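You operate a simulated robot arm through the tools that you are given. There is no shell and no other tool. Be economical: measure what you need, move in short steps, check, and stop when the job is done.

You are at the controls of a simulated robot arm. One attempt, no reset.

TASK
Square up the pile of magazines and close the blue strap round it.
Fine: push the middle and the top magazine flush with the bottom one, then press down the loop end and the hook end over it.
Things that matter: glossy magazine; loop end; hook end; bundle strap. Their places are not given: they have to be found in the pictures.

The check looks at the end state, three seconds after you hand in, the way a careful person would. Anything else that was tipped, shoved, dropped, spilled or broken makes it a failure.

THE ROBOT
A 7-joint arm with a two-finger parallel gripper, fixed in place. Base frame: the origin is at the foot of the arm, x ahead of it, y to its left, z up; the work surface is at about z = 755. Lengths are in mm, angles in rad, forces in N, time in s.
With the tool pointing down near the work surface it reaches from about 480 to 920 mm from the base axis. Its first joint turns from -2.007 to 2.007 rad. Payload 3.91 kg.
The TCP is the grasp point between the finger pads, 30 mm short of the fingertips. In the tool frame z runs along the fingers and y along their closing line. The gripper opens to 110 mm. The fingers are 20 mm wide and 10 mm thick; the gripper's body (48 by 112 mm) begins 55 mm behind the TCP.
Orientation is that of the tool frame in the base frame, as a unit quaternion [x, y, z, w]. With the fingers straight down and closing along the base's y, the tool's x points along the base's -x, its y along +y and its z along -z.

THE INTERFACE
- The arm moves only by the tool nudge_tool. Its argument "increments" is a list of rows, each a list of 7 numbers: the shift along the base's x, y, z in mm, then the turn, a rotation vector about the base's x, y, z in rad, then the finger opening in mm, from 0 to 110. In form: [[dx, dy, dz, rx, ry, rz, grip], ...]. A call has 1 to 8 rows; each row shifts and turns the commanded pose from where the row before left it. A row lasts 0.2 s, in which the tool goes at most 50 mm and 0.15 rad; a call with a longer step from one row to the next is refused whole, and so is a gripper value outside its range. Where a pose cannot be reached the arm comes as near as it can. A force on the tool above 40 N (or 10 N above the force at the start of the call, whichever is more), or a blocked arm, ends the call early, and 0.2 s more pass. Each finger travels about 153 mm/s and halts on what it meets, pressing with about 37 N; the grip force reading is that of the motor and also rises with nothing between the fingers. The clock runs only during rows and for 0.2 s after the last one: add rows that do not move to give the fingers time. It gives the time, the measured TCP pose, the force on the tool (base axes), the opening and the grip force at its end, in the units of the frame above (readings bear some noise).
- Cameras (640 x 400 px; columns grow to the right, rows downward): "scene" is fixed at [211.8, 491.6, 1316.8]; the picture's right is [-0.54, -0.84, 0.00], its down [-0.41, 0.26, -0.88] and it looks along [0.74, -0.47, -0.48] (base axes); focal length 286 px, centre (320, 200). "wrist" rides on the gripper at [-36, 0, -57] in the tool frame; the picture's right is [0.00, -1.00, 0.00], its down [0.97, 0.00, -0.24] and it looks along [0.24, 0.00, 0.97] (tool axes); focal length 218 px, centre (320, 200).
- snapshot(camera): a new picture of that camera. No time passes.
- raise_lower(by): slides the trunk up (or, below 0, down) by that many mm; the arm rides with it, the base frame stays. It gives what a move gives, with no picture.
- point_at(camera, pixels): there is no depth. For up to 12 entries [column, row, z] of the newest picture of that camera ("zoom" is the newest enlarged one), the place [x, y] in the base frame at which the ray of that pixel passes the height z, good to about 2 mm, but the place of the scene camera against the robot may be out by one fixed shift of up to 25 mm in any direction. No time passes.
- inspect(camera, box): a new picture of the part [left, top, right, bottom] of that camera's present view, enlarged. No time passes.
- hand_in(): hands the job in; it is judged then, once.

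Go step by step. Measure first, check grasps and placings, and put right what went wrong. The budget is 80 turns and 34 pictures, counting those below and the enlarged ones. Unless the task says otherwise, let go and move clear before handing in, and close with one line.

The tools are called as name(argument=value, ...) on one line, values as JSON. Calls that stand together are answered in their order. nudge_tool: Moves the arm, as the interface text tells. Its arguments: {"type":"object","properties":{"increments":{"type":"array"}},"required":["increments"]} The other tools are called the same way: raise_lower (by) slides the trunk up or down; snapshot (camera) takes a picture; point_at (camera, pixels) gives the place at which the rays of pixels pass given heights; inspect (camera, box) takes an enlarged picture of a part of a camera's view; hand_in () hands the job in.

At the start:

```text
clock: 0.0
tool_pos: [518.7, 112.0, 1132.9]
orientation: [0.0, 1.0, 0.0, 0.001]
wrist_force: [0.7, 0.8, 0.1]
gripper_width: 110.1
gripper_force: 0.0
trunk travel left (down, up): [-650.0, 340.0]
```

scene: 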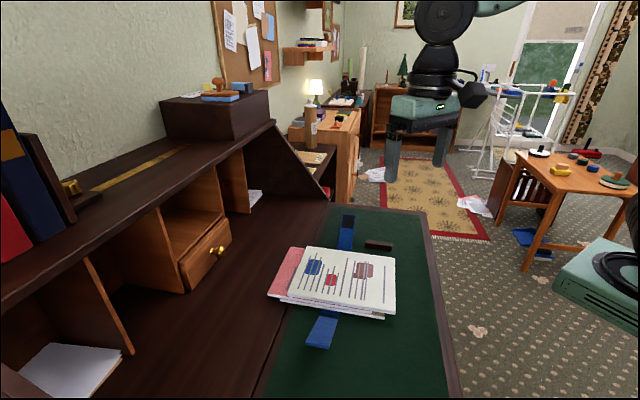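
wrist: 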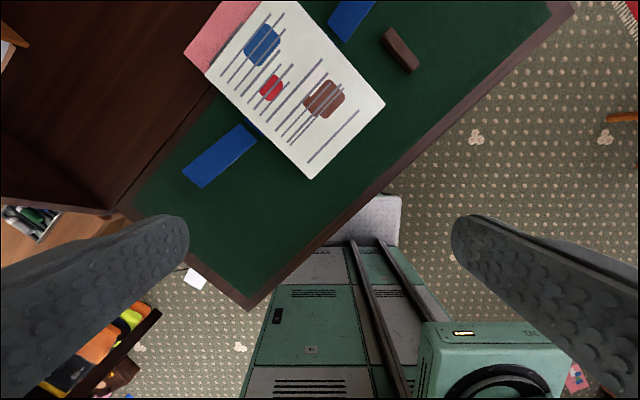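

The pile is near scene pixel (335,280), with strap ends at (346,232) and (322,330). I'll enlarge both views to measure it.

inspect(camera="scene", box=[250, 200, 450, 360])

inspect(camera="wrist", box=[150, 0, 450, 200])

```text
2.50 times, centred on (350, 280) of scene
```

zoom: 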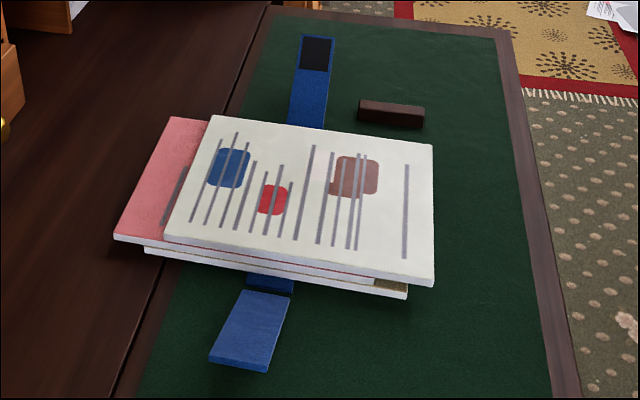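

```text
2.00 times, centred on (300, 100) of wrist
```

zoom: 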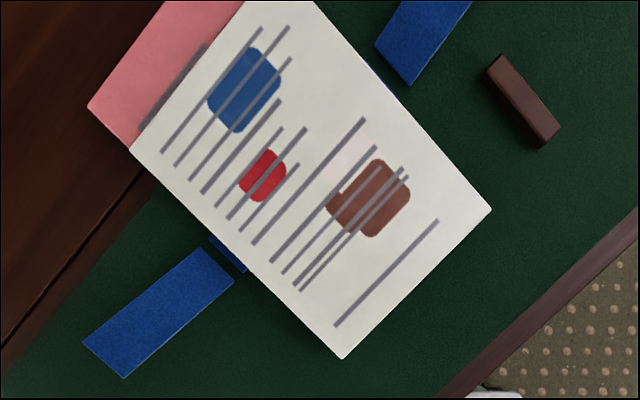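

The pile has a top magazine shifted one way and a pink middle one shifted the other. I'll locate the corners and strap ends from these pictures.

point_at(camera="zoom", pixels=[[130, 150, 785], [343, 358, 785], [490, 210, 785], [315, 0, 785], [88, 107, 775], [83, 343, 757], [123, 377, 757], [233, 282, 757], [197, 247, 757], [408, 86, 757], [375, 45, 757], [543, 147, 757]])

point_at(camera="wrist", pixels=[[249, 310, 755], [573, 10, 755], [135, 210, 755], [386, 32, 770], [382, 40, 757], [411, 73, 757], [420, 68, 757], [330, 37, 757]])

```text
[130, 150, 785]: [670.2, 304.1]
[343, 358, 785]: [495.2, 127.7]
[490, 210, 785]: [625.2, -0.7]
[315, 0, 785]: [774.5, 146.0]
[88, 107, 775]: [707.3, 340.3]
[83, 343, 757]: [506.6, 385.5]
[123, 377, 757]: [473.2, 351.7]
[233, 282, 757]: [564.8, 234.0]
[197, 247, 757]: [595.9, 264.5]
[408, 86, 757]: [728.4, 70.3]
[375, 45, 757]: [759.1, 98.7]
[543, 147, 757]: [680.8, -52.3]
```

```text
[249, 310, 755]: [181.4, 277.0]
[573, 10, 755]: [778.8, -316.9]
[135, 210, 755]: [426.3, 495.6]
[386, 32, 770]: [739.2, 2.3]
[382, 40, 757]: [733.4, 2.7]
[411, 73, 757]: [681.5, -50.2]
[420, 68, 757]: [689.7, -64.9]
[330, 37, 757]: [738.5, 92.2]
```

The magazine is about 248 × 183 mm, with its long axis near 45°. I'll move above it with the tool yawed −45° for a closer aligned look.

nudge_tool(increments=[[20, 5, -28, 0, 0, -0.131, 110], [20, 5, -28, 0, 0, -0.131, 110], [20, 5, -28, 0, 0, -0.131, 110], [20, 5, -28, 0, 0, -0.131, 110], [20, 5, -28, 0, 0, -0.131, 110], [20, 5, -28, 0, 0, -0.13, 110], [0, 0, 0, 0, 0, 0, 110]])

snapshot(camera="wrist")

```text
clock: 1.6
tool_pos: [639.2, 144.1, 965.0]
orientation: [0.383, 0.924, 0.0, 0.0]
wrist_force: [-0.1, 0.7, -0.2]
gripper_width: 109.8
gripper_force: 0.1
trunk travel left (down, up): [-650.0, 340.0]
```

```text
29 pictures are left
```

wrist: 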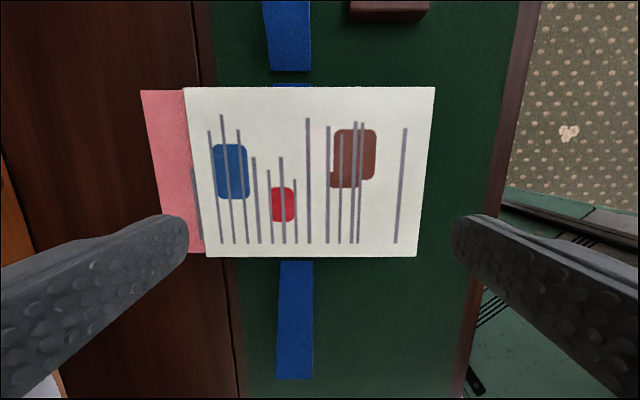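

Both strap flaps seem to be slightly separate from the strip under the pile; I'll enlarge the scene view of each flap to see their shape.

inspect(camera="scene", box=[265, 270, 405, 358])

inspect(camera="wrist", box=[120, 0, 460, 212])

```text
4.55 times, centred on (335, 314) of scene
```

zoom: 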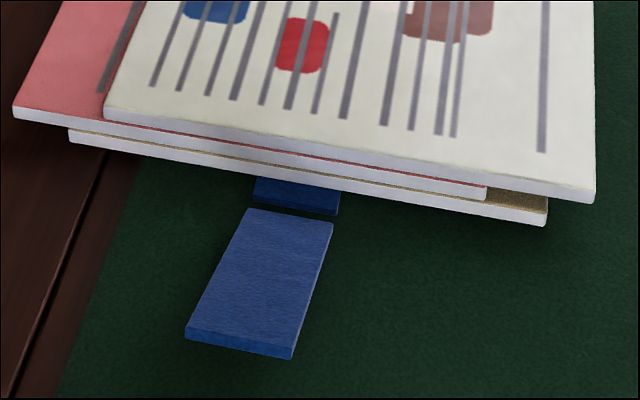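

```text
1.88 times, centred on (290, 106) of wrist
```

zoom: 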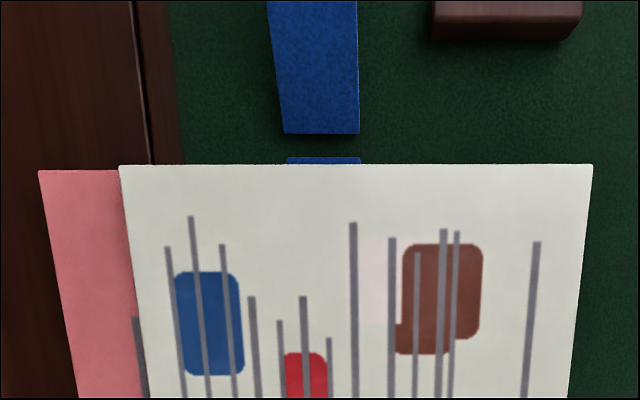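

I'll triangulate the flaps' heights with rays in this view against the first view.

point_at(camera="wrist", pixels=[[277, 379, 757], [313, 379, 757], [281, 262, 757], [313, 262, 757], [272, 70, 757], [311, 70, 757], [263, 0, 757], [311, 0, 757], [272, 85, 757], [312, 85, 757]])

point_at(camera="wrist", pixels=[[184, 87, 787], [435, 87, 787], [416, 257, 787], [205, 257, 787], [141, 90, 777], [190, 253, 777], [350, 20, 757], [428, 20, 757], [350, 5, 770], [428, 5, 770]])

```text
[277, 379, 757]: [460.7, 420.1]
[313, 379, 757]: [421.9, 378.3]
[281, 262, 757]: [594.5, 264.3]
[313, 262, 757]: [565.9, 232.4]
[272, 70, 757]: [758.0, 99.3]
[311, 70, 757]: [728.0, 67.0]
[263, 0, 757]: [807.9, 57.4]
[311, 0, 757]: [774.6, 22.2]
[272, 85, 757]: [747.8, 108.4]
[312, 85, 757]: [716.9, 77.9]
```

```text
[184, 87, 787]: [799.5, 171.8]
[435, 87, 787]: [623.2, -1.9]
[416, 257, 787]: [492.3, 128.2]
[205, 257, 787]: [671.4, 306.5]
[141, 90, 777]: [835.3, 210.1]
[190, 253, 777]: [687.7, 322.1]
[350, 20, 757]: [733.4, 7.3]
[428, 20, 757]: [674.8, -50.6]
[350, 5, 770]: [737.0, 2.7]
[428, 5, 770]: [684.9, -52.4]
```

Near flap rises about 31° from a hinge near (580,249), tip about (500,328,826). Now I'll measure the layer corners in the scene picture (from the zoomed view I convert to scene pixels).

inspect(camera="scene", box=[262, 278, 342, 328])

inspect(camera="scene", box=[330, 280, 410, 330])

nudge_tool(increments=[[0, 0, -35, 0, 0, 0, 0], [0, 0, -35, 0, 0, 0, 0], [0, 0, -30, 0, 0, 0, 0], [0, 0, -20, 0, 0, 0, 0], [0, 0, -10, 0, 0, 0, 0]])

```text
8.00 times, centred on (302, 303) of scene
```

zoom: 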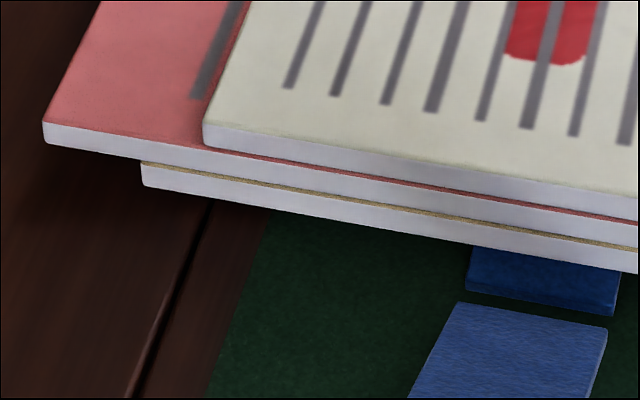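

```text
8.00 times, centred on (370, 305) of scene
```

zoom: 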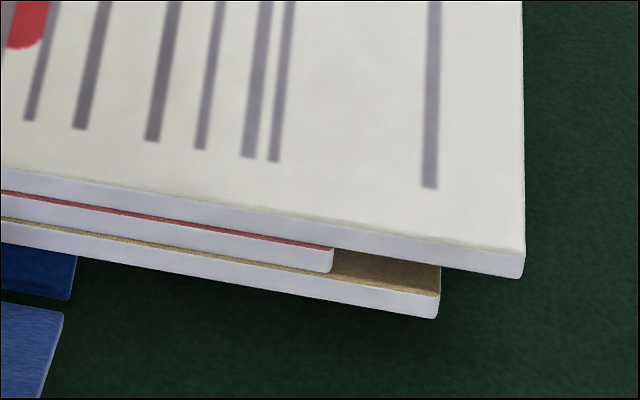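

```text
clock: 2.8
tool_pos: [637.4, 141.2, 834.6]
orientation: [0.383, 0.924, 0.0, 0.0]
wrist_force: [-0.5, -0.7, 0.2]
gripper_width: 0.0
gripper_force: 37.3
trunk travel left (down, up): [-650.0, 340.0]
```

Fingers closed, tips at z ≈ 805. I'll descend slowly to touch the top magazine for its height.

nudge_tool(increments=[[0, 0, -4, 0, 0, 0, 0], [0, 0, -3, 0, 0, 0, 0], [0, 0, -2, 0, 0, 0, 0], [0, 0, -2, 0, 0, 0, 0]])

point_at(camera="scene", pixels=[[279.75, 298.4, 770], [385.1, 317, 770], [267.4, 293.25, 780], [371.6, 311, 780], [287.4, 293.4, 790], [395.6, 311.25, 790], [279.75, 298.4, 767], [385.1, 317, 767], [267.4, 293.25, 776], [371.6, 311, 776], [287.4, 293.4, 785], [395.6, 311.25, 785]])

```text
clock: 3.8
tool_pos: [639.2, 142.8, 824.0]
orientation: [0.383, 0.924, 0.0, 0.0]
wrist_force: [0.2, -0.1, 0.5]
gripper_width: 0.0
gripper_force: 37.2
trunk travel left (down, up): [-650.0, 340.0]
```

```text
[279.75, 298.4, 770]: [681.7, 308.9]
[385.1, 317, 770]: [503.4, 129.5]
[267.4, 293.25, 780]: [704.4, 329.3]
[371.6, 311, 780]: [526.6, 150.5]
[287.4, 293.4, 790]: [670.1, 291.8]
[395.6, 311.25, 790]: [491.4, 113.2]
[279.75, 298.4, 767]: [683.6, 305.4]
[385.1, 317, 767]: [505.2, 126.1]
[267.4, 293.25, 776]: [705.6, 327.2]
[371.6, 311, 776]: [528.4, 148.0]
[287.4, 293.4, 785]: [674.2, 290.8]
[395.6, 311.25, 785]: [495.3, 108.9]
```

No contact yet with tips at z ≈ 794. Continue down.

nudge_tool(increments=[[0, 0, -2, 0, 0, 0, 0], [0, 0, -2, 0, 0, 0, 0], [0, 0, -2, 0, 0, 0, 0]])

```text
clock: 4.6
tool_pos: [638.3, 141.2, 818.3]
orientation: [0.384, 0.923, 0.0, 0.0]
wrist_force: [0.6, -1.1, 2.0]
gripper_width: 0.0
gripper_force: 36.8
trunk travel left (down, up): [-650.0, 340.0]
```

Force z is 2 N, perhaps noise; two more millimetres.

nudge_tool(increments=[[0, 0, -1, 0, 0, 0, 0], [0, 0, -1, 0, 0, 0, 0]])

```text
clock: 5.2
tool_pos: [638.7, 142.3, 817.5]
orientation: [0.383, 0.924, 0.0, 0.0]
wrist_force: [-4.6, -3.5, 20.5]
gripper_width: 0.1
gripper_force: 36.7
trunk travel left (down, up): [-650.0, 340.0]
```

Contact: top of the pile is z ≈ 788, so layers are roughly 10 mm each over a ~3 mm strap. I'll lift, and locate the hutch parts (scene (183,290), (232,243), (252,207), (330,203)) for clearance at the pink end.

nudge_tool(increments=[[0, 0, 30, 0, 0, 0, 0], [0, 0, 40, 0, 0, 0.13, 0], [0, 0, 30, 0, 0, 0.13, 0], [0, 0, 0, 0, 0, 0.131, 60], [0, 0, 0, 0, 0, 0.131, 90], [0, 0, 0, 0, 0, 0.131, 100], [0, 0, 0, 0, 0, 0.131, 100]])

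point_at(camera="scene", pixels=[[183, 290, 757], [232, 243, 757], [252, 207, 757], [330, 203, 757], [130, 355, 757], [279.75, 298.4, 768], [385.1, 317, 768], [267.4, 293.25, 778], [371.6, 311, 778], [287.4, 293.4, 788], [395.6, 311.25, 788]])

```text
clock: 6.8
tool_pos: [638.7, 140.7, 916.6]
orientation: [0.0, 1.0, 0.0, 0.001]
wrist_force: [-0.4, 0.2, 0.2]
gripper_width: 100.0
gripper_force: 0.0
trunk travel left (down, up): [-650.0, 340.0]
```

```text
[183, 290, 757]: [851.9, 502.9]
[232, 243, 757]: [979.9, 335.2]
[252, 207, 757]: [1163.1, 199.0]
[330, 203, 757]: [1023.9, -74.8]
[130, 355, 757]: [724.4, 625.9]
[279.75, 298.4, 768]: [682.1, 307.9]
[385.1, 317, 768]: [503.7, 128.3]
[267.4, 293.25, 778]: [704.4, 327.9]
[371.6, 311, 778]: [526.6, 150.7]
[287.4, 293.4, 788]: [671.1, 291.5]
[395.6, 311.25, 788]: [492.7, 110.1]
```

Hutch is well clear. I'll turn the tool to yaw +45° (fingers spread across the pile) and go beyond the pink end, then look from the wrist.

nudge_tool(increments=[[25, 25.7, 0, 0, 0, 0.131, 100], [25, 25.7, 0, 0, 0, 0.131, 100], [25, 25.7, 0, 0, 0, 0.131, 100], [25, 25.7, 0, 0, 0, 0.131, 100], [25, 25.7, 0, 0, 0, 0.131, 100], [25, 25.7, 0, 0, 0, 0.131, 100], [0, 0, -15, 0, 0, 0, 100], [0, 0, 0, 0, 0, 0, 100]])

snapshot(camera="wrist")

```text
clock: 8.6
tool_pos: [787.1, 297.7, 900.7]
orientation: [-0.382, 0.924, 0.0, -0.001]
wrist_force: [-0.4, -0.1, -0.6]
gripper_width: 99.8
gripper_force: 0.1
trunk travel left (down, up): [-650.0, 340.0]
```

```text
24 pictures are left
```

wrist: 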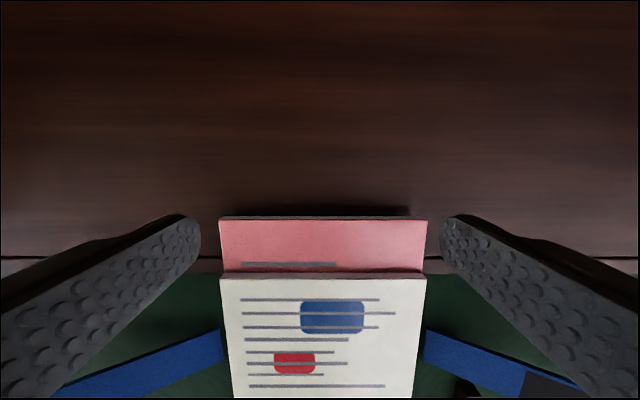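

The fingers straddle the pile's width centrally. I'll measure the edges from here.

point_at(camera="wrist", pixels=[[219, 218, 778], [428, 220, 778], [221, 272, 778], [425, 270, 778], [220, 279, 788], [427, 279, 788], [233, 398, 788], [414, 398, 788]])

```text
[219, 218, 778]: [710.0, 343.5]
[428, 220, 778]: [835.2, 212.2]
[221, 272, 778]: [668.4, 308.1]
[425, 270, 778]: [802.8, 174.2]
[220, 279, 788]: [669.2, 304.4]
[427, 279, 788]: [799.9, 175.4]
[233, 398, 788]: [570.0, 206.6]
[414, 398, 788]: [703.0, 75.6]
```

Middle edge sits at w≈742 (w = (x+y)/√2), bottom about 711. Descend to tips ≈772 and push slowly along −w.

nudge_tool(increments=[[0, 0, -40, 0, 0, 0, 100], [0, 0, -35, 0, 0, 0, 100], [0, 0, -20, 0, 0, 0, 100], [0, 0, -4, 0, 0, 0, 100], [0, 0, 0, 0, 0, 0, 100]])

nudge_tool(increments=[[-5, -5, 0, 0, 0, 0, 100], [-4, -4, 0, 0, 0, 0, 100], [-4, -4, 0, 0, 0, 0, 100], [-4, -4, 0, 0, 0, 0, 100], [-4, -4, 0, 0, 0, 0, 100]])

inspect(camera="scene", box=[250, 260, 410, 360])

```text
clock: 9.8
tool_pos: [789.8, 294.8, 801.3]
orientation: [-0.383, 0.924, 0.0, 0.0]
wrist_force: [0.0, 0.3, 0.7]
gripper_width: 100.0
gripper_force: 0.1
trunk travel left (down, up): [-650.0, 340.0]
```

```text
clock: 11.0
tool_pos: [768.0, 275.5, 802.4]
orientation: [-0.383, 0.924, 0.0, 0.0]
wrist_force: [1.4, 1.0, 1.5]
gripper_width: 99.8
gripper_force: 0.0
trunk travel left (down, up): [-650.0, 340.0]
```

```text
4.00 times, centred on (330, 310) of scene
```

zoom: 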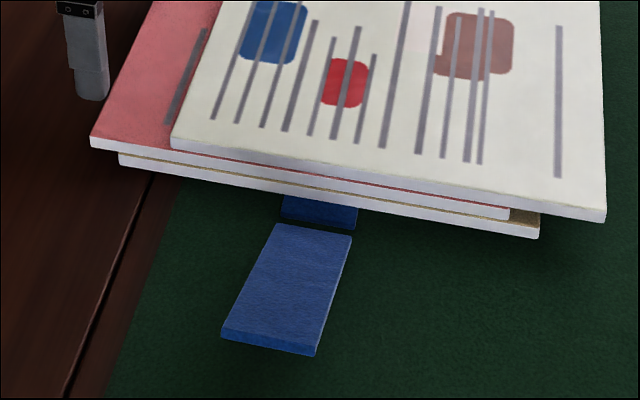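

The middle magazine moved about 14 mm, dragging the top, and the bottom stayed. About 17 mm remains; push 16 mm more and check.

nudge_tool(increments=[[-2.8, -2.8, 0, 0, 0, 0, 100], [-2.8, -2.8, 0, 0, 0, 0, 100], [-2.8, -2.8, 0, 0, 0, 0, 100], [-2.8, -2.8, 0, 0, 0, 0, 100], [0, 0, 0, 0, 0, 0, 100]])

inspect(camera="scene", box=[330, 280, 426, 340])

```text
clock: 12.2
tool_pos: [756.8, 263.3, 801.6]
orientation: [-0.382, 0.924, 0.0, 0.0]
wrist_force: [0.4, 0.2, 0.4]
gripper_width: 99.9
gripper_force: 0.0
trunk travel left (down, up): [-650.0, 340.0]
```

```text
6.67 times, centred on (378, 310) of scene
```

zoom: 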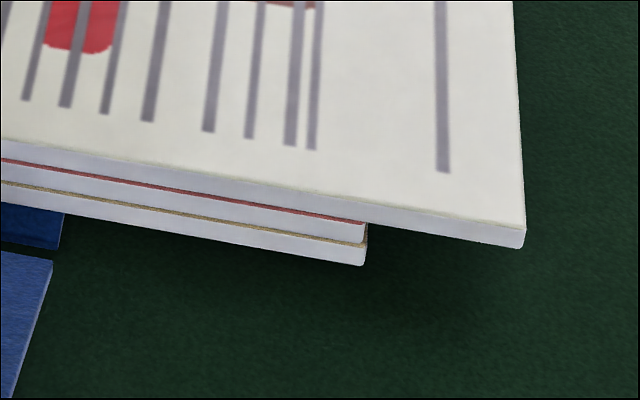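

Middle is flush within a millimetre. Retreat, lift over the pile and go to the right end (start w≈378, v≈349) for the top one.

nudge_tool(increments=[[8, 8, 0, 0, 0, 0, 100], [0, 0, 45, 0, 0, 0, 100], [0, 0, 25, 0, 0, 0, 100], [-34, -34, 0, 0, 0, 0, 100], [-34, -34, 0, 0, 0, 0, 100], [-34, -34, 0, 0, 0, 0, 100], [-34, -34, 0, 0, 0, 0, 100], [-34, -34, 0, 0, 0, 0, 100]])

nudge_tool(increments=[[-34, -34, 0, 0, 0, 0, 100], [-34, -34, 0, 0, 0, 0, 100], [-14, -14, 0, 0, 0, 0, 100], [0, 0, 0, 0, 0, 0, 100]])

snapshot(camera="wrist")

```text
clock: 14.0
tool_pos: [592.9, 102.2, 873.5]
orientation: [-0.383, 0.924, 0.0, 0.001]
wrist_force: [-0.3, 0.1, 0.2]
gripper_width: 99.9
gripper_force: 0.1
trunk travel left (down, up): [-650.0, 340.0]
```

```text
clock: 15.0
tool_pos: [511.5, 18.4, 870.7]
orientation: [-0.382, 0.924, 0.001, 0.001]
wrist_force: [-0.2, 0.2, 0.3]
gripper_width: 99.8
gripper_force: 0.1
trunk travel left (down, up): [-650.0, 340.0]
```

```text
21 pictures are left
```

wrist: 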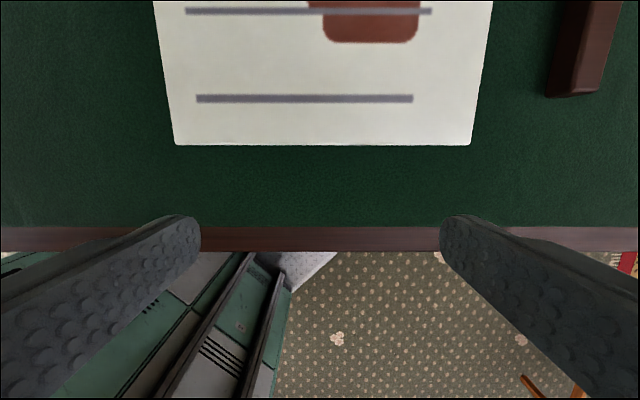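

The top's edge is at row 145 and the desk rim at rows 228–250; I'll measure where they are before descending.

point_at(camera="wrist", pixels=[[175, 145, 788], [471, 145, 788], [320, 228, 758], [320, 250, 755], [547, 97, 770]])

```text
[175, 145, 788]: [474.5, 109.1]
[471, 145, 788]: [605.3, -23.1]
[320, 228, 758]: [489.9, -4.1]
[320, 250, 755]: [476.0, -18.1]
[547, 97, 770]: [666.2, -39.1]
```

Top edge at w≈412; finger faces at ≈385, clear to descend. Then push to within a few millimetres and check.

nudge_tool(increments=[[0, 0, -35, 0, 0, 0, 100], [0, 0, -25, 0, 0, 0, 100], [0, 0, -9, 0, 0, 0, 100], [0, 0, 0, 0, 0, 0, 100]])

nudge_tool(increments=[[8, 8, 0, 0, 0, 0, 100], [8, 8, 0, 0, 0, 0, 100], [5, 5, 0, 0, 0, 0, 100], [5, 5, 0, 0, 0, 0, 100], [5, 5, 0, 0, 0, 0, 100], [5, 5, 0, 0, 0, 0, 100], [5, 5, 0, 0, 0, 0, 100], [5, 5, 0, 0, 0, 0, 100]])

inspect(camera="scene", box=[330, 280, 426, 340])

```text
clock: 16.0
tool_pos: [511.3, 19.7, 801.3]
orientation: [-0.383, 0.924, 0.0, 0.0]
wrist_force: [0.6, 1.1, 0.7]
gripper_width: 100.2
gripper_force: 0.1
trunk travel left (down, up): [-650.0, 340.0]
```

```text
clock: 17.8
tool_pos: [556.5, 66.8, 802.0]
orientation: [-0.383, 0.924, 0.0, 0.0]
wrist_force: [-0.2, -0.6, -0.2]
gripper_width: 99.9
gripper_force: 0.0
trunk travel left (down, up): [-650.0, 340.0]
```

```text
6.67 times, centred on (378, 310) of scene
```

zoom: 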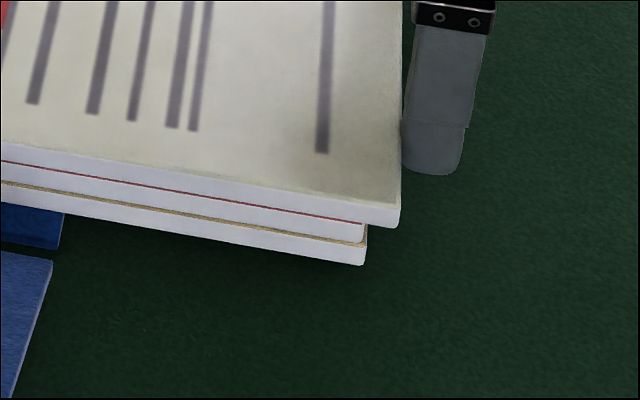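

About 35 px remain, ≈ 10.5 mm. Push 10 more.

nudge_tool(increments=[[2.5, 2.5, 0, 0, 0, 0, 100], [2.5, 2.5, 0, 0, 0, 0, 100], [2, 2, 0, 0, 0, 0, 100], [0, 0, 0, 0, 0, 0, 100]])

inspect(camera="scene", box=[346, 285, 410, 325])

```text
clock: 18.8
tool_pos: [564.4, 73.4, 803.1]
orientation: [-0.383, 0.924, 0.0, 0.0]
wrist_force: [-0.3, -1.3, -0.3]
gripper_width: 99.9
gripper_force: 0.0
trunk travel left (down, up): [-650.0, 340.0]
```

```text
10.00 times, centred on (378, 305) of scene
```

zoom: 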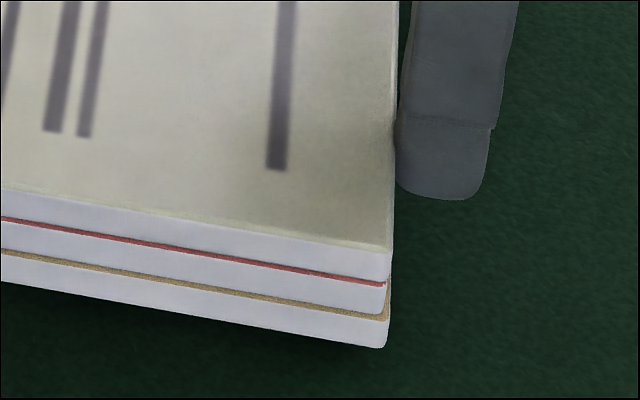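

Accounting for perspective lean, top and middle agree but may sit ~2 mm too far toward the left. I'll retreat, lift and check the left end.

nudge_tool(increments=[[-8, -8, 0, 0, 0, 0, 100], [0, 0, 45, 0, 0, 0, 100], [0, 0, 25, 0, 0, 0, 100], [34, 34, 0, 0, 0, 0, 100], [34, 34, 0, 0, 0, 0, 100], [34, 34, 0, 0, 0, 0, 100], [34, 34, 0, 0, 0, 0, 100], [34, 34, 0, 0, 0, 0, 100]])

nudge_tool(increments=[[34, 34, 0, 0, 0, 0, 100], [18, 18, 0, 0, 0, 0, 100], [0, 0, 0, 0, 0, 0, 100]])

inspect(camera="scene", box=[254, 278, 318, 318])

inspect(camera="wrist", box=[200, 180, 440, 330])

```text
clock: 20.6
tool_pos: [727.8, 235.1, 870.3]
orientation: [-0.383, 0.924, 0.001, 0.0]
wrist_force: [-0.2, -0.2, 0.1]
gripper_width: 99.9
gripper_force: 0.0
trunk travel left (down, up): [-650.0, 340.0]
```

```text
clock: 21.4
tool_pos: [778.2, 286.0, 869.6]
orientation: [-0.382, 0.924, 0.0, 0.001]
wrist_force: [0.4, -0.2, -0.3]
gripper_width: 99.9
gripper_force: 0.0
trunk travel left (down, up): [-650.0, 340.0]
```

```text
10.00 times, centred on (286, 298) of scene
```

zoom: 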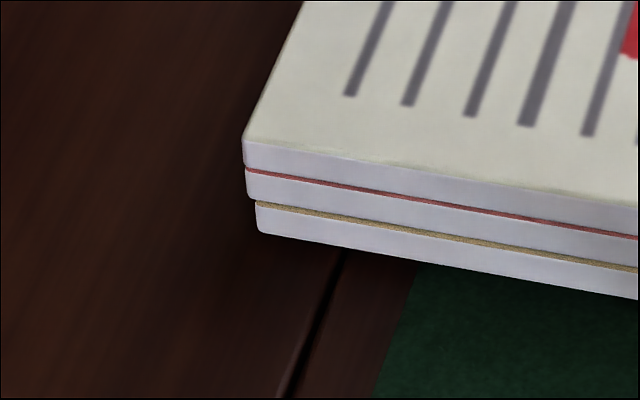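

```text
2.67 times, centred on (320, 255) of wrist
```

zoom: 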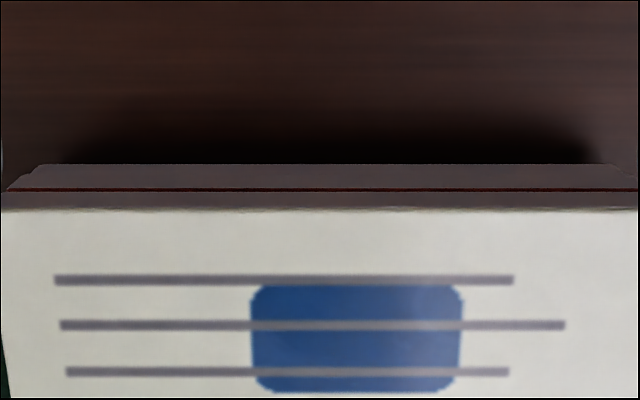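

The bottom's left corner is inset ≈1.5–2 mm below the other two. I'll push both by ~1.7 mm from this end.

nudge_tool(increments=[[0, 0, -40, 0, 0, 0, 100], [0, 0, -20, 0, 0, 0, 100], [0, 0, -8, 0, 0, 0, 100], [-10, -10, 0, 0, 0, 0, 100], [-8, -8, 0, 0, 0, 0, 100], [-4, -4, 0, 0, 0, 0, 100], [-2.2, -2.2, 0, 0, 0, 0, 100], [0, 0, 0, 0, 0, 0, 100]])

inspect(camera="scene", box=[254, 278, 318, 318])

inspect(camera="scene", box=[346, 285, 410, 325])

```text
clock: 23.2
tool_pos: [756.1, 262.1, 805.6]
orientation: [-0.383, 0.924, 0.0, 0.0]
wrist_force: [1.8, 0.7, 0.3]
gripper_width: 100.2
gripper_force: 0.2
trunk travel left (down, up): [-650.0, 340.0]
```

```text
10.00 times, centred on (286, 298) of scene
```

zoom: 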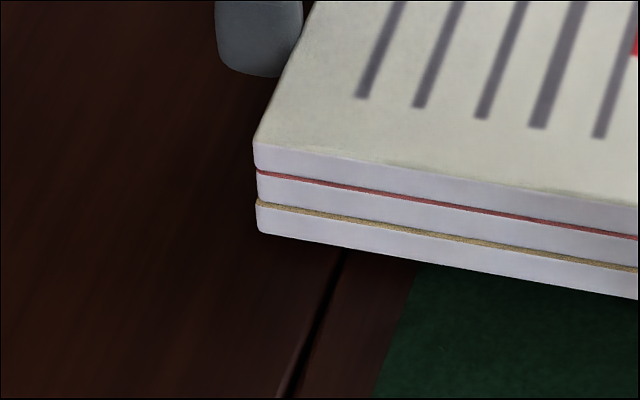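

```text
10.00 times, centred on (378, 305) of scene
```

zoom: 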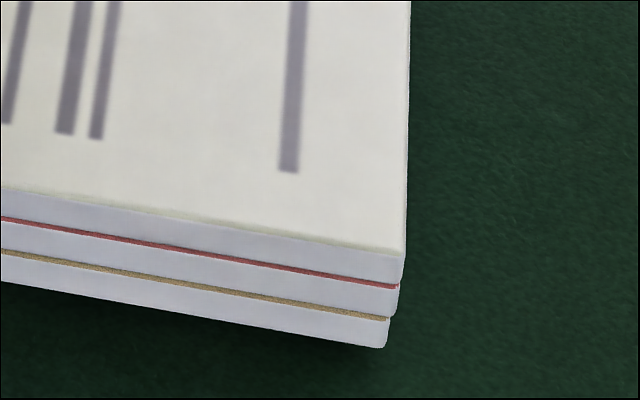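

Pile is flush within ~1 mm at both ends. Retreat, lift, close the fingers, and go outside the near (plain blue) flap, around x=474, y=354.

nudge_tool(increments=[[8, 8, 0, 0, 0, 0, 100], [0, 0, 45, 0, 0, 0, 100], [0, 0, 45, 0, 0, 0, 50], [-41.4, 11.8, 15, 0, 0, 0, 0], [-41.4, 11.8, 0, 0, 0, 0, 0], [-41.4, 11.8, 0, 0, 0, 0, 0], [-41.4, 11.8, 0, 0, 0, 0, 0], [-41.4, 11.8, 0, 0, 0, 0, 0]])

nudge_tool(increments=[[-41.4, 11.8, 0, 0, 0, 0, 0], [-41.1, 12, 0, 0, 0, 0, 0], [0, 0, 0, 0, 0, 0, 0]])

snapshot(camera="wrist")

```text
clock: 25.0
tool_pos: [555.5, 327.0, 911.9]
orientation: [-0.382, 0.924, -0.001, 0.0]
wrist_force: [0.4, -0.8, 0.5]
gripper_width: 0.1
gripper_force: 37.6
trunk travel left (down, up): [-650.0, 340.0]
```

```text
clock: 25.8
tool_pos: [473.6, 351.5, 907.5]
orientation: [-0.383, 0.924, 0.0, -0.001]
wrist_force: [-0.4, 0.2, -0.4]
gripper_width: 0.0
gripper_force: 37.7
trunk travel left (down, up): [-650.0, 340.0]
```

```text
14 pictures are left
```

wrist: 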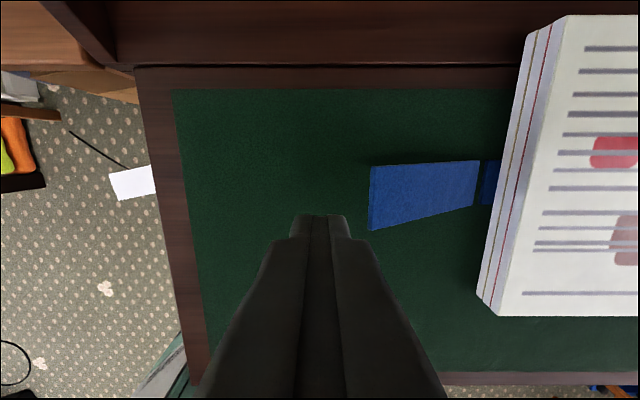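

The flap lies ahead (+v) of the closed fingers. I'll descend until the tips are ≈ z 790, and sweep along the flap's arc upward in small steps.

nudge_tool(increments=[[0, 0, -45, 0, 0, 0, 0], [0, 0, -40, 0, 0, 0, 0], [10, -10, 0, 0, 0, 0, 0], [9, -9, 0, 0, 0, 0, 0], [9, -9, 14, 0, 0, 0, 0], [10, -10, 18, 0, 0, 0, 0]])

inspect(camera="scene", box=[230, 180, 430, 360])

```text
clock: 27.2
tool_pos: [511.1, 315.4, 857.9]
orientation: [-0.382, 0.924, 0.001, 0.001]
wrist_force: [-6.4, 6.8, 6.9]
gripper_width: 0.3
gripper_force: 36.7
trunk travel left (down, up): [-650.0, 340.0]
```

```text
2.22 times, centred on (330, 270) of scene
```

zoom: 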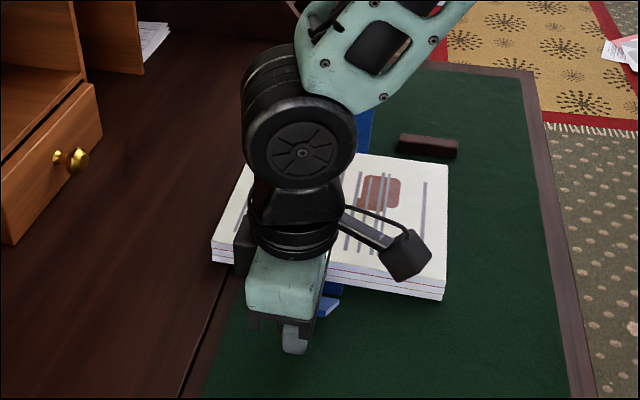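

The flap resists with ~9 N and is turning upward. Continue along the arc.

nudge_tool(increments=[[9, -9, 8, 0, 0, 0, 0], [9, -9, 8, 0, 0, 0, 0], [10, -10, 6, 0, 0, 0, 0], [10, -10, 3, 0, 0, 0, 0], [10, -10, 2, 0, 0, 0, 0], [10, -10, 0, 0, 0, 0, 0]])

snapshot(camera="wrist")

```text
clock: 28.1
tool_pos: [540.6, 288.9, 884.9]
orientation: [-0.385, 0.923, 0.004, 0.003]
wrist_force: [-11.2, 5.4, 16.3]
gripper_width: 0.1
gripper_force: 37.1
trunk travel left (down, up): [-650.0, 340.0]
stopped in row 4: the force on the tool passed its limit (the readings are from after the stop); the commanded pose is now the measured one
```

```text
12 pictures are left
```

wrist: 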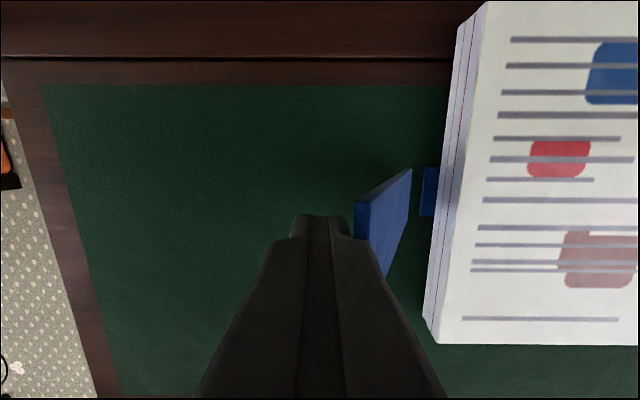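

The flap is past 60° up, with friction building. Continue with slower, smaller steps and more lift-neutral motion.

nudge_tool(increments=[[3.5, -3.5, 2, 0, 0, 0, 0], [3.5, -3.5, 2, 0, 0, 0, 0], [3.5, -3.5, 1.5, 0, 0, 0, 0], [3.5, -3.5, 1, 0, 0, 0, 0], [3.5, -3.5, 1, 0, 0, 0, 0], [3.5, -3.5, 0, 0, 0, 0, 0], [3.5, -3.5, 0, 0, 0, 0, 0], [3.5, -3.5, 0, 0, 0, 0, 0]])

```text
clock: 29.0
tool_pos: [550.4, 278.3, 892.1]
orientation: [-0.386, 0.922, 0.006, 0.005]
wrist_force: [-8.0, 2.3, 13.2]
gripper_width: 0.0
gripper_force: 36.4
trunk travel left (down, up): [-650.0, 340.0]
stopped in row 4: the force on the tool passed its limit (the readings are from after the stop); the commanded pose is now the measured one
```

Stopped again with forces lower at rest; I need to see what it is pressing against.

inspect(camera="wrist", box=[260, 140, 460, 300])

```text
2.50 times, centred on (360, 220) of wrist
```

zoom: 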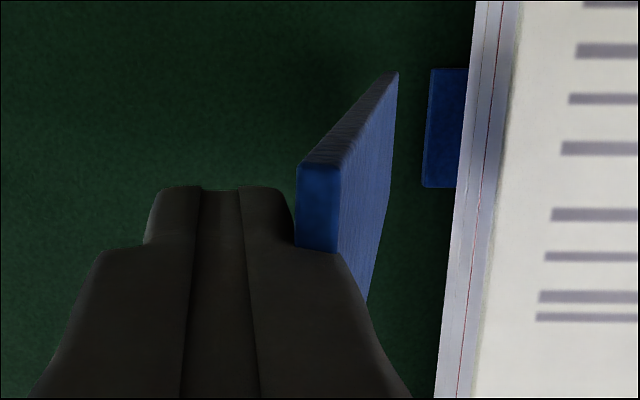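

The flap's edge seems caught under the step where the finger thickens. I'll back off slightly, raise 12 mm, then push on slowly.

nudge_tool(increments=[[-1.5, 1.5, 4, 0, 0, 0, 0], [0, 0, 5, 0, 0, 0, 0], [0, 0, 3, 0, 0, 0, 0], [3, -3, 0, 0, 0, 0, 0], [3, -3, 0, 0, 0, 0, 0], [3.5, -3.5, 0, 0, 0, 0, 0], [3.5, -3.5, 0, 0, 0, 0, 0], [3.5, -3.5, 0, 0, 0, 0, 0]])

```text
clock: 30.8
tool_pos: [565.7, 262.2, 903.6]
orientation: [-0.384, 0.923, 0.005, 0.004]
wrist_force: [-1.0, 0.3, 2.4]
gripper_width: 0.0
gripper_force: 36.6
trunk travel left (down, up): [-650.0, 340.0]
```

Passing freely now. Continue over the vertical, descending slightly.

nudge_tool(increments=[[4, -4, 0, 0, 0, 0, 0], [4, -4, 0, 0, 0, 0, 0], [4, -4, 0, 0, 0, 0, 0], [4, -4, -1, 0, 0, 0, 0], [4, -4, -2, 0, 0, 0, 0], [4, -4, -3, 0, 0, 0, 0], [4, -4, -3, 0, 0, 0, 0], [4, -4, -3, 0, 0, 0, 0]])

snapshot(camera="wrist")

```text
clock: 31.8
tool_pos: [580.7, 250.2, 905.9]
orientation: [-0.385, 0.923, 0.005, 0.009]
wrist_force: [-6.0, -1.2, 22.9]
gripper_width: 0.0
gripper_force: 36.9
trunk travel left (down, up): [-650.0, 340.0]
stopped in row 4: the force on the tool passed its limit (the readings are from after the stop); the commanded pose is now the measured one
```

```text
10 pictures are left
```

wrist: 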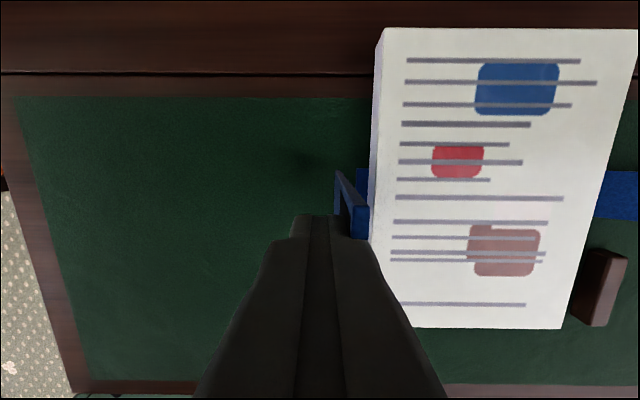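

The edge is catching the finger step again; raise another 12 mm and push on.

nudge_tool(increments=[[-2, 2, 4, 0, 0, 0, 0], [0, 0, 5, 0, 0, 0, 0], [0, 0, 3, 0, 0, 0, 0], [3, -3, 0, 0, 0, 0, 0], [3.5, -3.5, 0, 0, 0, 0, 0], [3.5, -3.5, 0, 0, 0, 0, 0], [3.5, -3.5, 0, 0, 0, 0, 0], [3.5, -3.5, 0, 0, 0, 0, 0]])

```text
clock: 33.6
tool_pos: [596.4, 233.8, 915.8]
orientation: [-0.386, 0.923, 0.005, 0.007]
wrist_force: [-0.1, 0.2, 0.2]
gripper_width: 0.0
gripper_force: 37.0
trunk travel left (down, up): [-650.0, 340.0]
```

Force has vanished; check whether the flap moved over or slipped.

inspect(camera="scene", box=[230, 180, 430, 360])

```text
2.22 times, centred on (330, 270) of scene
```

zoom: 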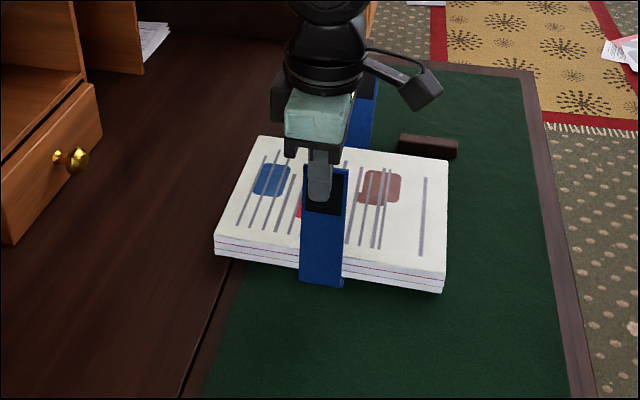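

The near flap is upright/leaning over with its dark (loop) patch facing outward—so it goes first. Continue pushing over and down.

nudge_tool(increments=[[5, -5, -4, 0, 0, 0, 0], [5, -5, -5, 0, 0, 0, 0], [5, -5, -5, 0, 0, 0, 0], [5, -5, -6, 0, 0, 0, 0], [5, -5, -7, 0, 0, 0, 0], [4, -4, -7, 0, 0, 0, 0], [3, -3, -7, 0, 0, 0, 0], [3, -3, -7, 0, 0, 0, 0]])

```text
clock: 35.4
tool_pos: [632.3, 199.7, 867.4]
orientation: [-0.385, 0.923, 0.005, 0.008]
wrist_force: [-1.0, 0.4, -0.1]
gripper_width: 0.0
gripper_force: 37.8
trunk travel left (down, up): [-650.0, 340.0]
```

Still light. Keep lowering toward the pile top with pressing at v≈325.

nudge_tool(increments=[[3, -3, -7, 0, 0, 0, 0], [3, -3, -7, 0, 0, 0, 0], [3, -3, -7, 0, 0, 0, 0], [3, -3, -7, 0, 0, 0, 0], [2, -2, -6, 0, 0, 0, 0], [0, 0, -4, 0, 0, 0, 0]])

inspect(camera="scene", box=[270, 200, 410, 320])

```text
clock: 36.8
tool_pos: [647.1, 185.4, 830.7]
orientation: [-0.386, 0.922, 0.005, 0.007]
wrist_force: [0.4, -0.5, -0.1]
gripper_width: 0.0
gripper_force: 37.0
trunk travel left (down, up): [-650.0, 340.0]
```

```text
3.33 times, centred on (340, 260) of scene
```

zoom: 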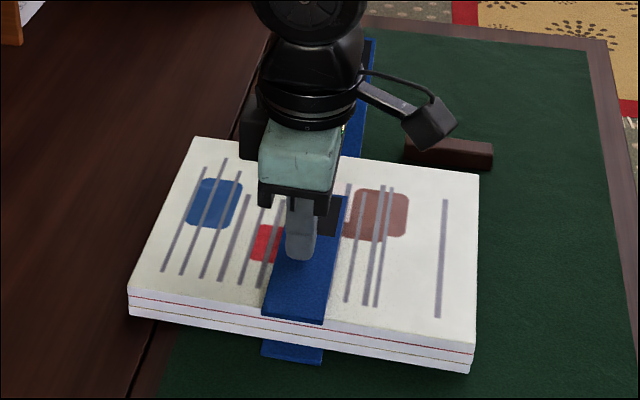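

The loop end now lies flat on the pile. Press it down lightly, over the patch.

nudge_tool(increments=[[10, -10, 0, 0, 0, 0, 0], [0, 0, -3, 0, 0, 0, 0], [0, 0, -2, 0, 0, 0, 0], [0, 0, -2, 0, 0, 0, 0], [0, 0, -1.5, 0, 0, 0, 0]])

```text
clock: 38.0
tool_pos: [656.7, 175.1, 823.3]
orientation: [-0.385, 0.923, 0.006, 0.008]
wrist_force: [-2.6, -2.4, 15.9]
gripper_width: 0.0
gripper_force: 37.0
trunk travel left (down, up): [-650.0, 340.0]
```

Loop end pressed flat (16 N at tip z≈793). Now lift and move beyond the far (hook) flap, around x=846, y=−18.

nudge_tool(increments=[[0, 0, 20, 0, 0, 0, 0], [0, 0, 45, 0, 0, 0, 0], [0, 0, 35, 0, 0, 0, 0], [31.5, -32.2, 0, 0, 0, 0, 0], [31.5, -32.2, 0, 0, 0, 0, 0], [31.5, -32.2, 0, 0, 0, 0, 0], [31.5, -32.2, 0, 0, 0, 0, 0], [31.5, -32.2, 0, 0, 0, 0, 0]])

nudge_tool(increments=[[31.5, -32.2, 0, 0, 0, 0, 0], [0, 0, 0, 0, 0, 0, 0]])

snapshot(camera="wrist")

```text
clock: 39.8
tool_pos: [812.6, 16.4, 920.8]
orientation: [-0.386, 0.923, 0.006, 0.007]
wrist_force: [-0.2, 0.5, -0.6]
gripper_width: 0.0
gripper_force: 36.9
trunk travel left (down, up): [-650.0, 340.0]
```

```text
clock: 40.4
tool_pos: [844.4, -16.9, 921.3]
orientation: [-0.386, 0.923, 0.006, 0.007]
wrist_force: [-0.5, 0.3, -0.1]
gripper_width: 0.1
gripper_force: 36.9
trunk travel left (down, up): [-650.0, 340.0]
```

```text
7 pictures are left
```

wrist: 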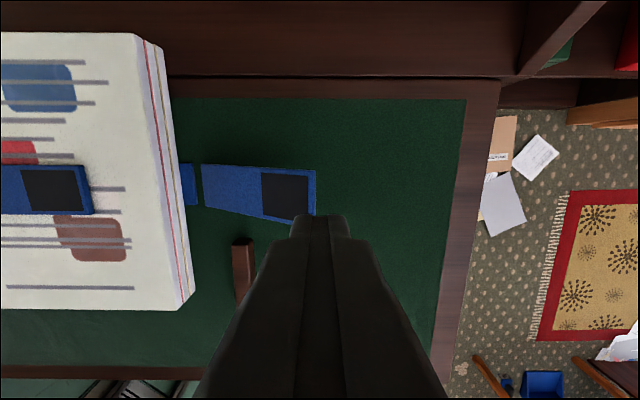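

Loop end stays flat with its patch up. The far flap's tip is at (316,170)–(295,222); I'll measure it and the block.

point_at(camera="wrist", pixels=[[316, 170, 826], [294, 223, 826], [202, 165, 757], [204, 203, 757], [232, 242, 772], [258, 240, 772]])

```text
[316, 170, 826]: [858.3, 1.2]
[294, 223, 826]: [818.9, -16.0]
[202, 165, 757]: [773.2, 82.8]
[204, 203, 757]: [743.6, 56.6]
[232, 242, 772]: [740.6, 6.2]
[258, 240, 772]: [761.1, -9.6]
```

The far hinge now reads v≈487 versus 467 before; check whether the pile or strap slid, using pile far edge pixels.

point_at(camera="wrist", pixels=[[135, 33, 788], [181, 310, 788], [93, 213, 793], [90, 165, 793], [181, 165, 757], [196, 205, 757]])

inspect(camera="scene", box=[250, 200, 410, 330])

```text
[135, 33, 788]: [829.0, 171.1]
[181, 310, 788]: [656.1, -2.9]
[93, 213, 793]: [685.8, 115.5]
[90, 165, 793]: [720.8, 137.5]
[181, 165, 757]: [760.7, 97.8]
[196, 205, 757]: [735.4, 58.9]
```

```text
3.08 times, centred on (330, 265) of scene
```

zoom: 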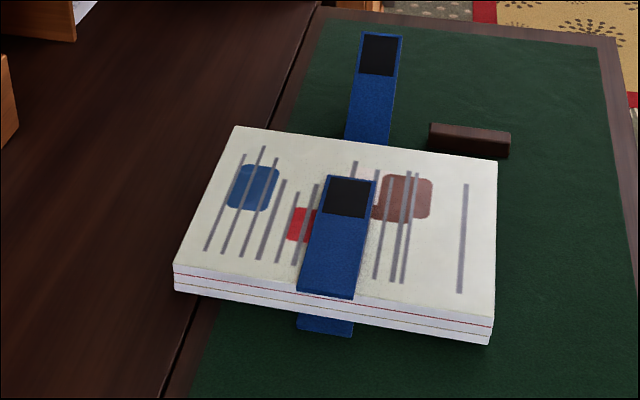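

The pile and strap slid together ~20 mm along +v while folding, still square; the block was untouched. Now go outside the far flap tip (v≈627), descend to tip z≈806, and begin the arc.

nudge_tool(increments=[[14, -11.5, 0, 0, 0, 0, 0], [0, 0, -45, 0, 0, 0, 0], [0, 0, -40, 0, 0, 0, 0], [-6, 6, 0, 0, 0, 0, 0], [-6, 6, 2, 0, 0, 0, 0], [-6, 6, 9, 0, 0, 0, 0], [-6, 6, 9, 0, 0, 0, 0], [-6, 6, 9, 0, 0, 0, 0]])

```text
clock: 42.2
tool_pos: [828.2, 1.3, 866.2]
orientation: [-0.386, 0.923, 0.007, 0.006]
wrist_force: [4.3, -3.3, 3.5]
gripper_width: 0.0
gripper_force: 37.2
trunk travel left (down, up): [-650.0, 340.0]
```

Gently engaged (5 N). Continue along the arc slowly.

nudge_tool(increments=[[-3.7, 3.7, 5, 0, 0, 0, 0], [-3.7, 3.7, 5, 0, 0, 0, 0], [-3.7, 3.7, 4.5, 0, 0, 0, 0], [-3.7, 3.7, 4, 0, 0, 0, 0], [-3.7, 3.7, 4, 0, 0, 0, 0], [-3.7, 3.7, 3.5, 0, 0, 0, 0], [-3.7, 3.7, 3, 0, 0, 0, 0], [-3.7, 3.7, 3, 0, 0, 0, 0]])

```text
clock: 44.0
tool_pos: [798.5, 29.1, 898.9]
orientation: [-0.385, 0.923, 0.006, 0.007]
wrist_force: [-0.1, -0.8, -0.1]
gripper_width: 0.1
gripper_force: 37.4
trunk travel left (down, up): [-650.0, 340.0]
```

Force is zero; check if contact was kept.

inspect(camera="wrist", box=[160, 100, 400, 260])

```text
2.50 times, centred on (280, 180) of wrist
```

zoom: 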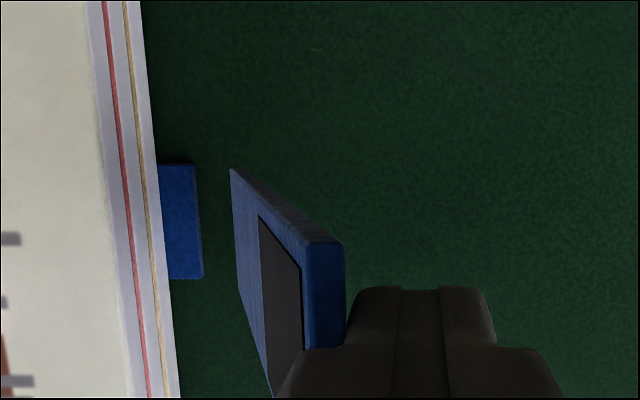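

The flap stands steeply in contact, free of the step. Continue, rising a little.

nudge_tool(increments=[[-3.3, 3.3, 3, 0, 0, 0, 0], [-3.3, 3.3, 2.5, 0, 0, 0, 0], [-3.3, 3.3, 2, 0, 0, 0, 0], [-3.3, 3.3, 1.5, 0, 0, 0, 0], [-3.3, 3.3, 1.5, 0, 0, 0, 0], [-3.3, 3.3, 1, 0, 0, 0, 0], [-3.3, 3.3, 0.5, 0, 0, 0, 0], [-3.3, 3.3, 0.5, 0, 0, 0, 0]])

nudge_tool(increments=[[-3.5, 3.5, 1, 0, 0, 0, 0], [-3.5, 3.5, 1, 0, 0, 0, 0], [-3.5, 3.5, 0.5, 0, 0, 0, 0], [-3.5, 3.5, 0.5, 0, 0, 0, 0], [-3.5, 3.5, 0, 0, 0, 0, 0], [-3.5, 3.5, 0, 0, 0, 0, 0], [-3.5, 3.5, 0, 0, 0, 0, 0], [-3.5, 3.5, 0, 0, 0, 0, 0]])

```text
clock: 45.8
tool_pos: [772.7, 56.5, 910.9]
orientation: [-0.386, 0.923, 0.006, 0.007]
wrist_force: [0.2, -0.1, 0.3]
gripper_width: 0.0
gripper_force: 37.1
trunk travel left (down, up): [-650.0, 340.0]
```

```text
clock: 47.6
tool_pos: [745.3, 84.7, 913.4]
orientation: [-0.385, 0.923, 0.006, 0.007]
wrist_force: [-0.3, 0.6, 0.7]
gripper_width: 0.0
gripper_force: 37.2
trunk travel left (down, up): [-650.0, 340.0]
```

Now at the mirrored over-vertical point; continue over and down as before.

nudge_tool(increments=[[-5, 5, -2, 0, 0, 0, 0], [-5, 5, -4, 0, 0, 0, 0], [-5, 5, -5, 0, 0, 0, 0], [-5, 5, -6, 0, 0, 0, 0], [-5, 5, -7, 0, 0, 0, 0], [-4, 4, -7, 0, 0, 0, 0], [-3, 3, -7, 0, 0, 0, 0], [-3, 3, -7, 0, 0, 0, 0]])

inspect(camera="scene", box=[250, 200, 410, 330])

```text
clock: 49.4
tool_pos: [710.0, 118.3, 868.1]
orientation: [-0.385, 0.923, 0.008, 0.007]
wrist_force: [-0.4, 0.5, 0.4]
gripper_width: 0.0
gripper_force: 37.0
trunk travel left (down, up): [-650.0, 340.0]
```

```text
3.08 times, centred on (330, 265) of scene
```

zoom: 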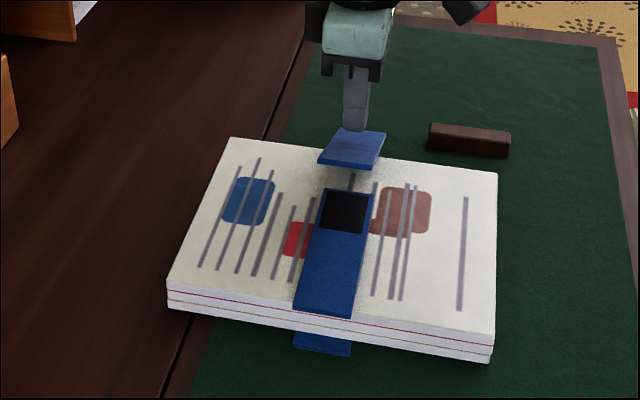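

The hook flap is coming down over the pile. Continue down and press at the overlap.

nudge_tool(increments=[[-4, 4, -7, 0, 0, 0, 0], [-4, 4, -7, 0, 0, 0, 0], [-4, 4, -7, 0, 0, 0, 0], [-4, 4, -6, 0, 0, 0, 0], [-3, 3, -4, 0, 0, 0, 0], [-3, 3, -3, 0, 0, 0, 0], [0, 0, -2, 0, 0, 0, 0]])

```text
clock: 51.0
tool_pos: [687.9, 141.7, 833.4]
orientation: [-0.385, 0.923, 0.005, 0.007]
wrist_force: [0.4, 0.2, 0.0]
gripper_width: 0.1
gripper_force: 36.8
trunk travel left (down, up): [-650.0, 340.0]
```

No contact force yet; press down over the overlap.

nudge_tool(increments=[[-4, 4, -2, 0, 0, 0, 0], [0, 0, -2, 0, 0, 0, 0], [0, 0, -2, 0, 0, 0, 0], [0, 0, -1.5, 0, 0, 0, 0], [0, 0, -1, 0, 0, 0, 0], [0, 0, 0, 0, 0, 0, 0]])

```text
clock: 52.2
tool_pos: [684.7, 146.2, 828.1]
orientation: [-0.386, 0.922, 0.007, 0.009]
wrist_force: [-9.6, -4.3, 23.1]
gripper_width: 0.0
gripper_force: 37.3
trunk travel left (down, up): [-650.0, 340.0]
stopped in row 5: the force on the tool passed its limit (the readings are from after the stop); the commanded pose is now the measured one
```

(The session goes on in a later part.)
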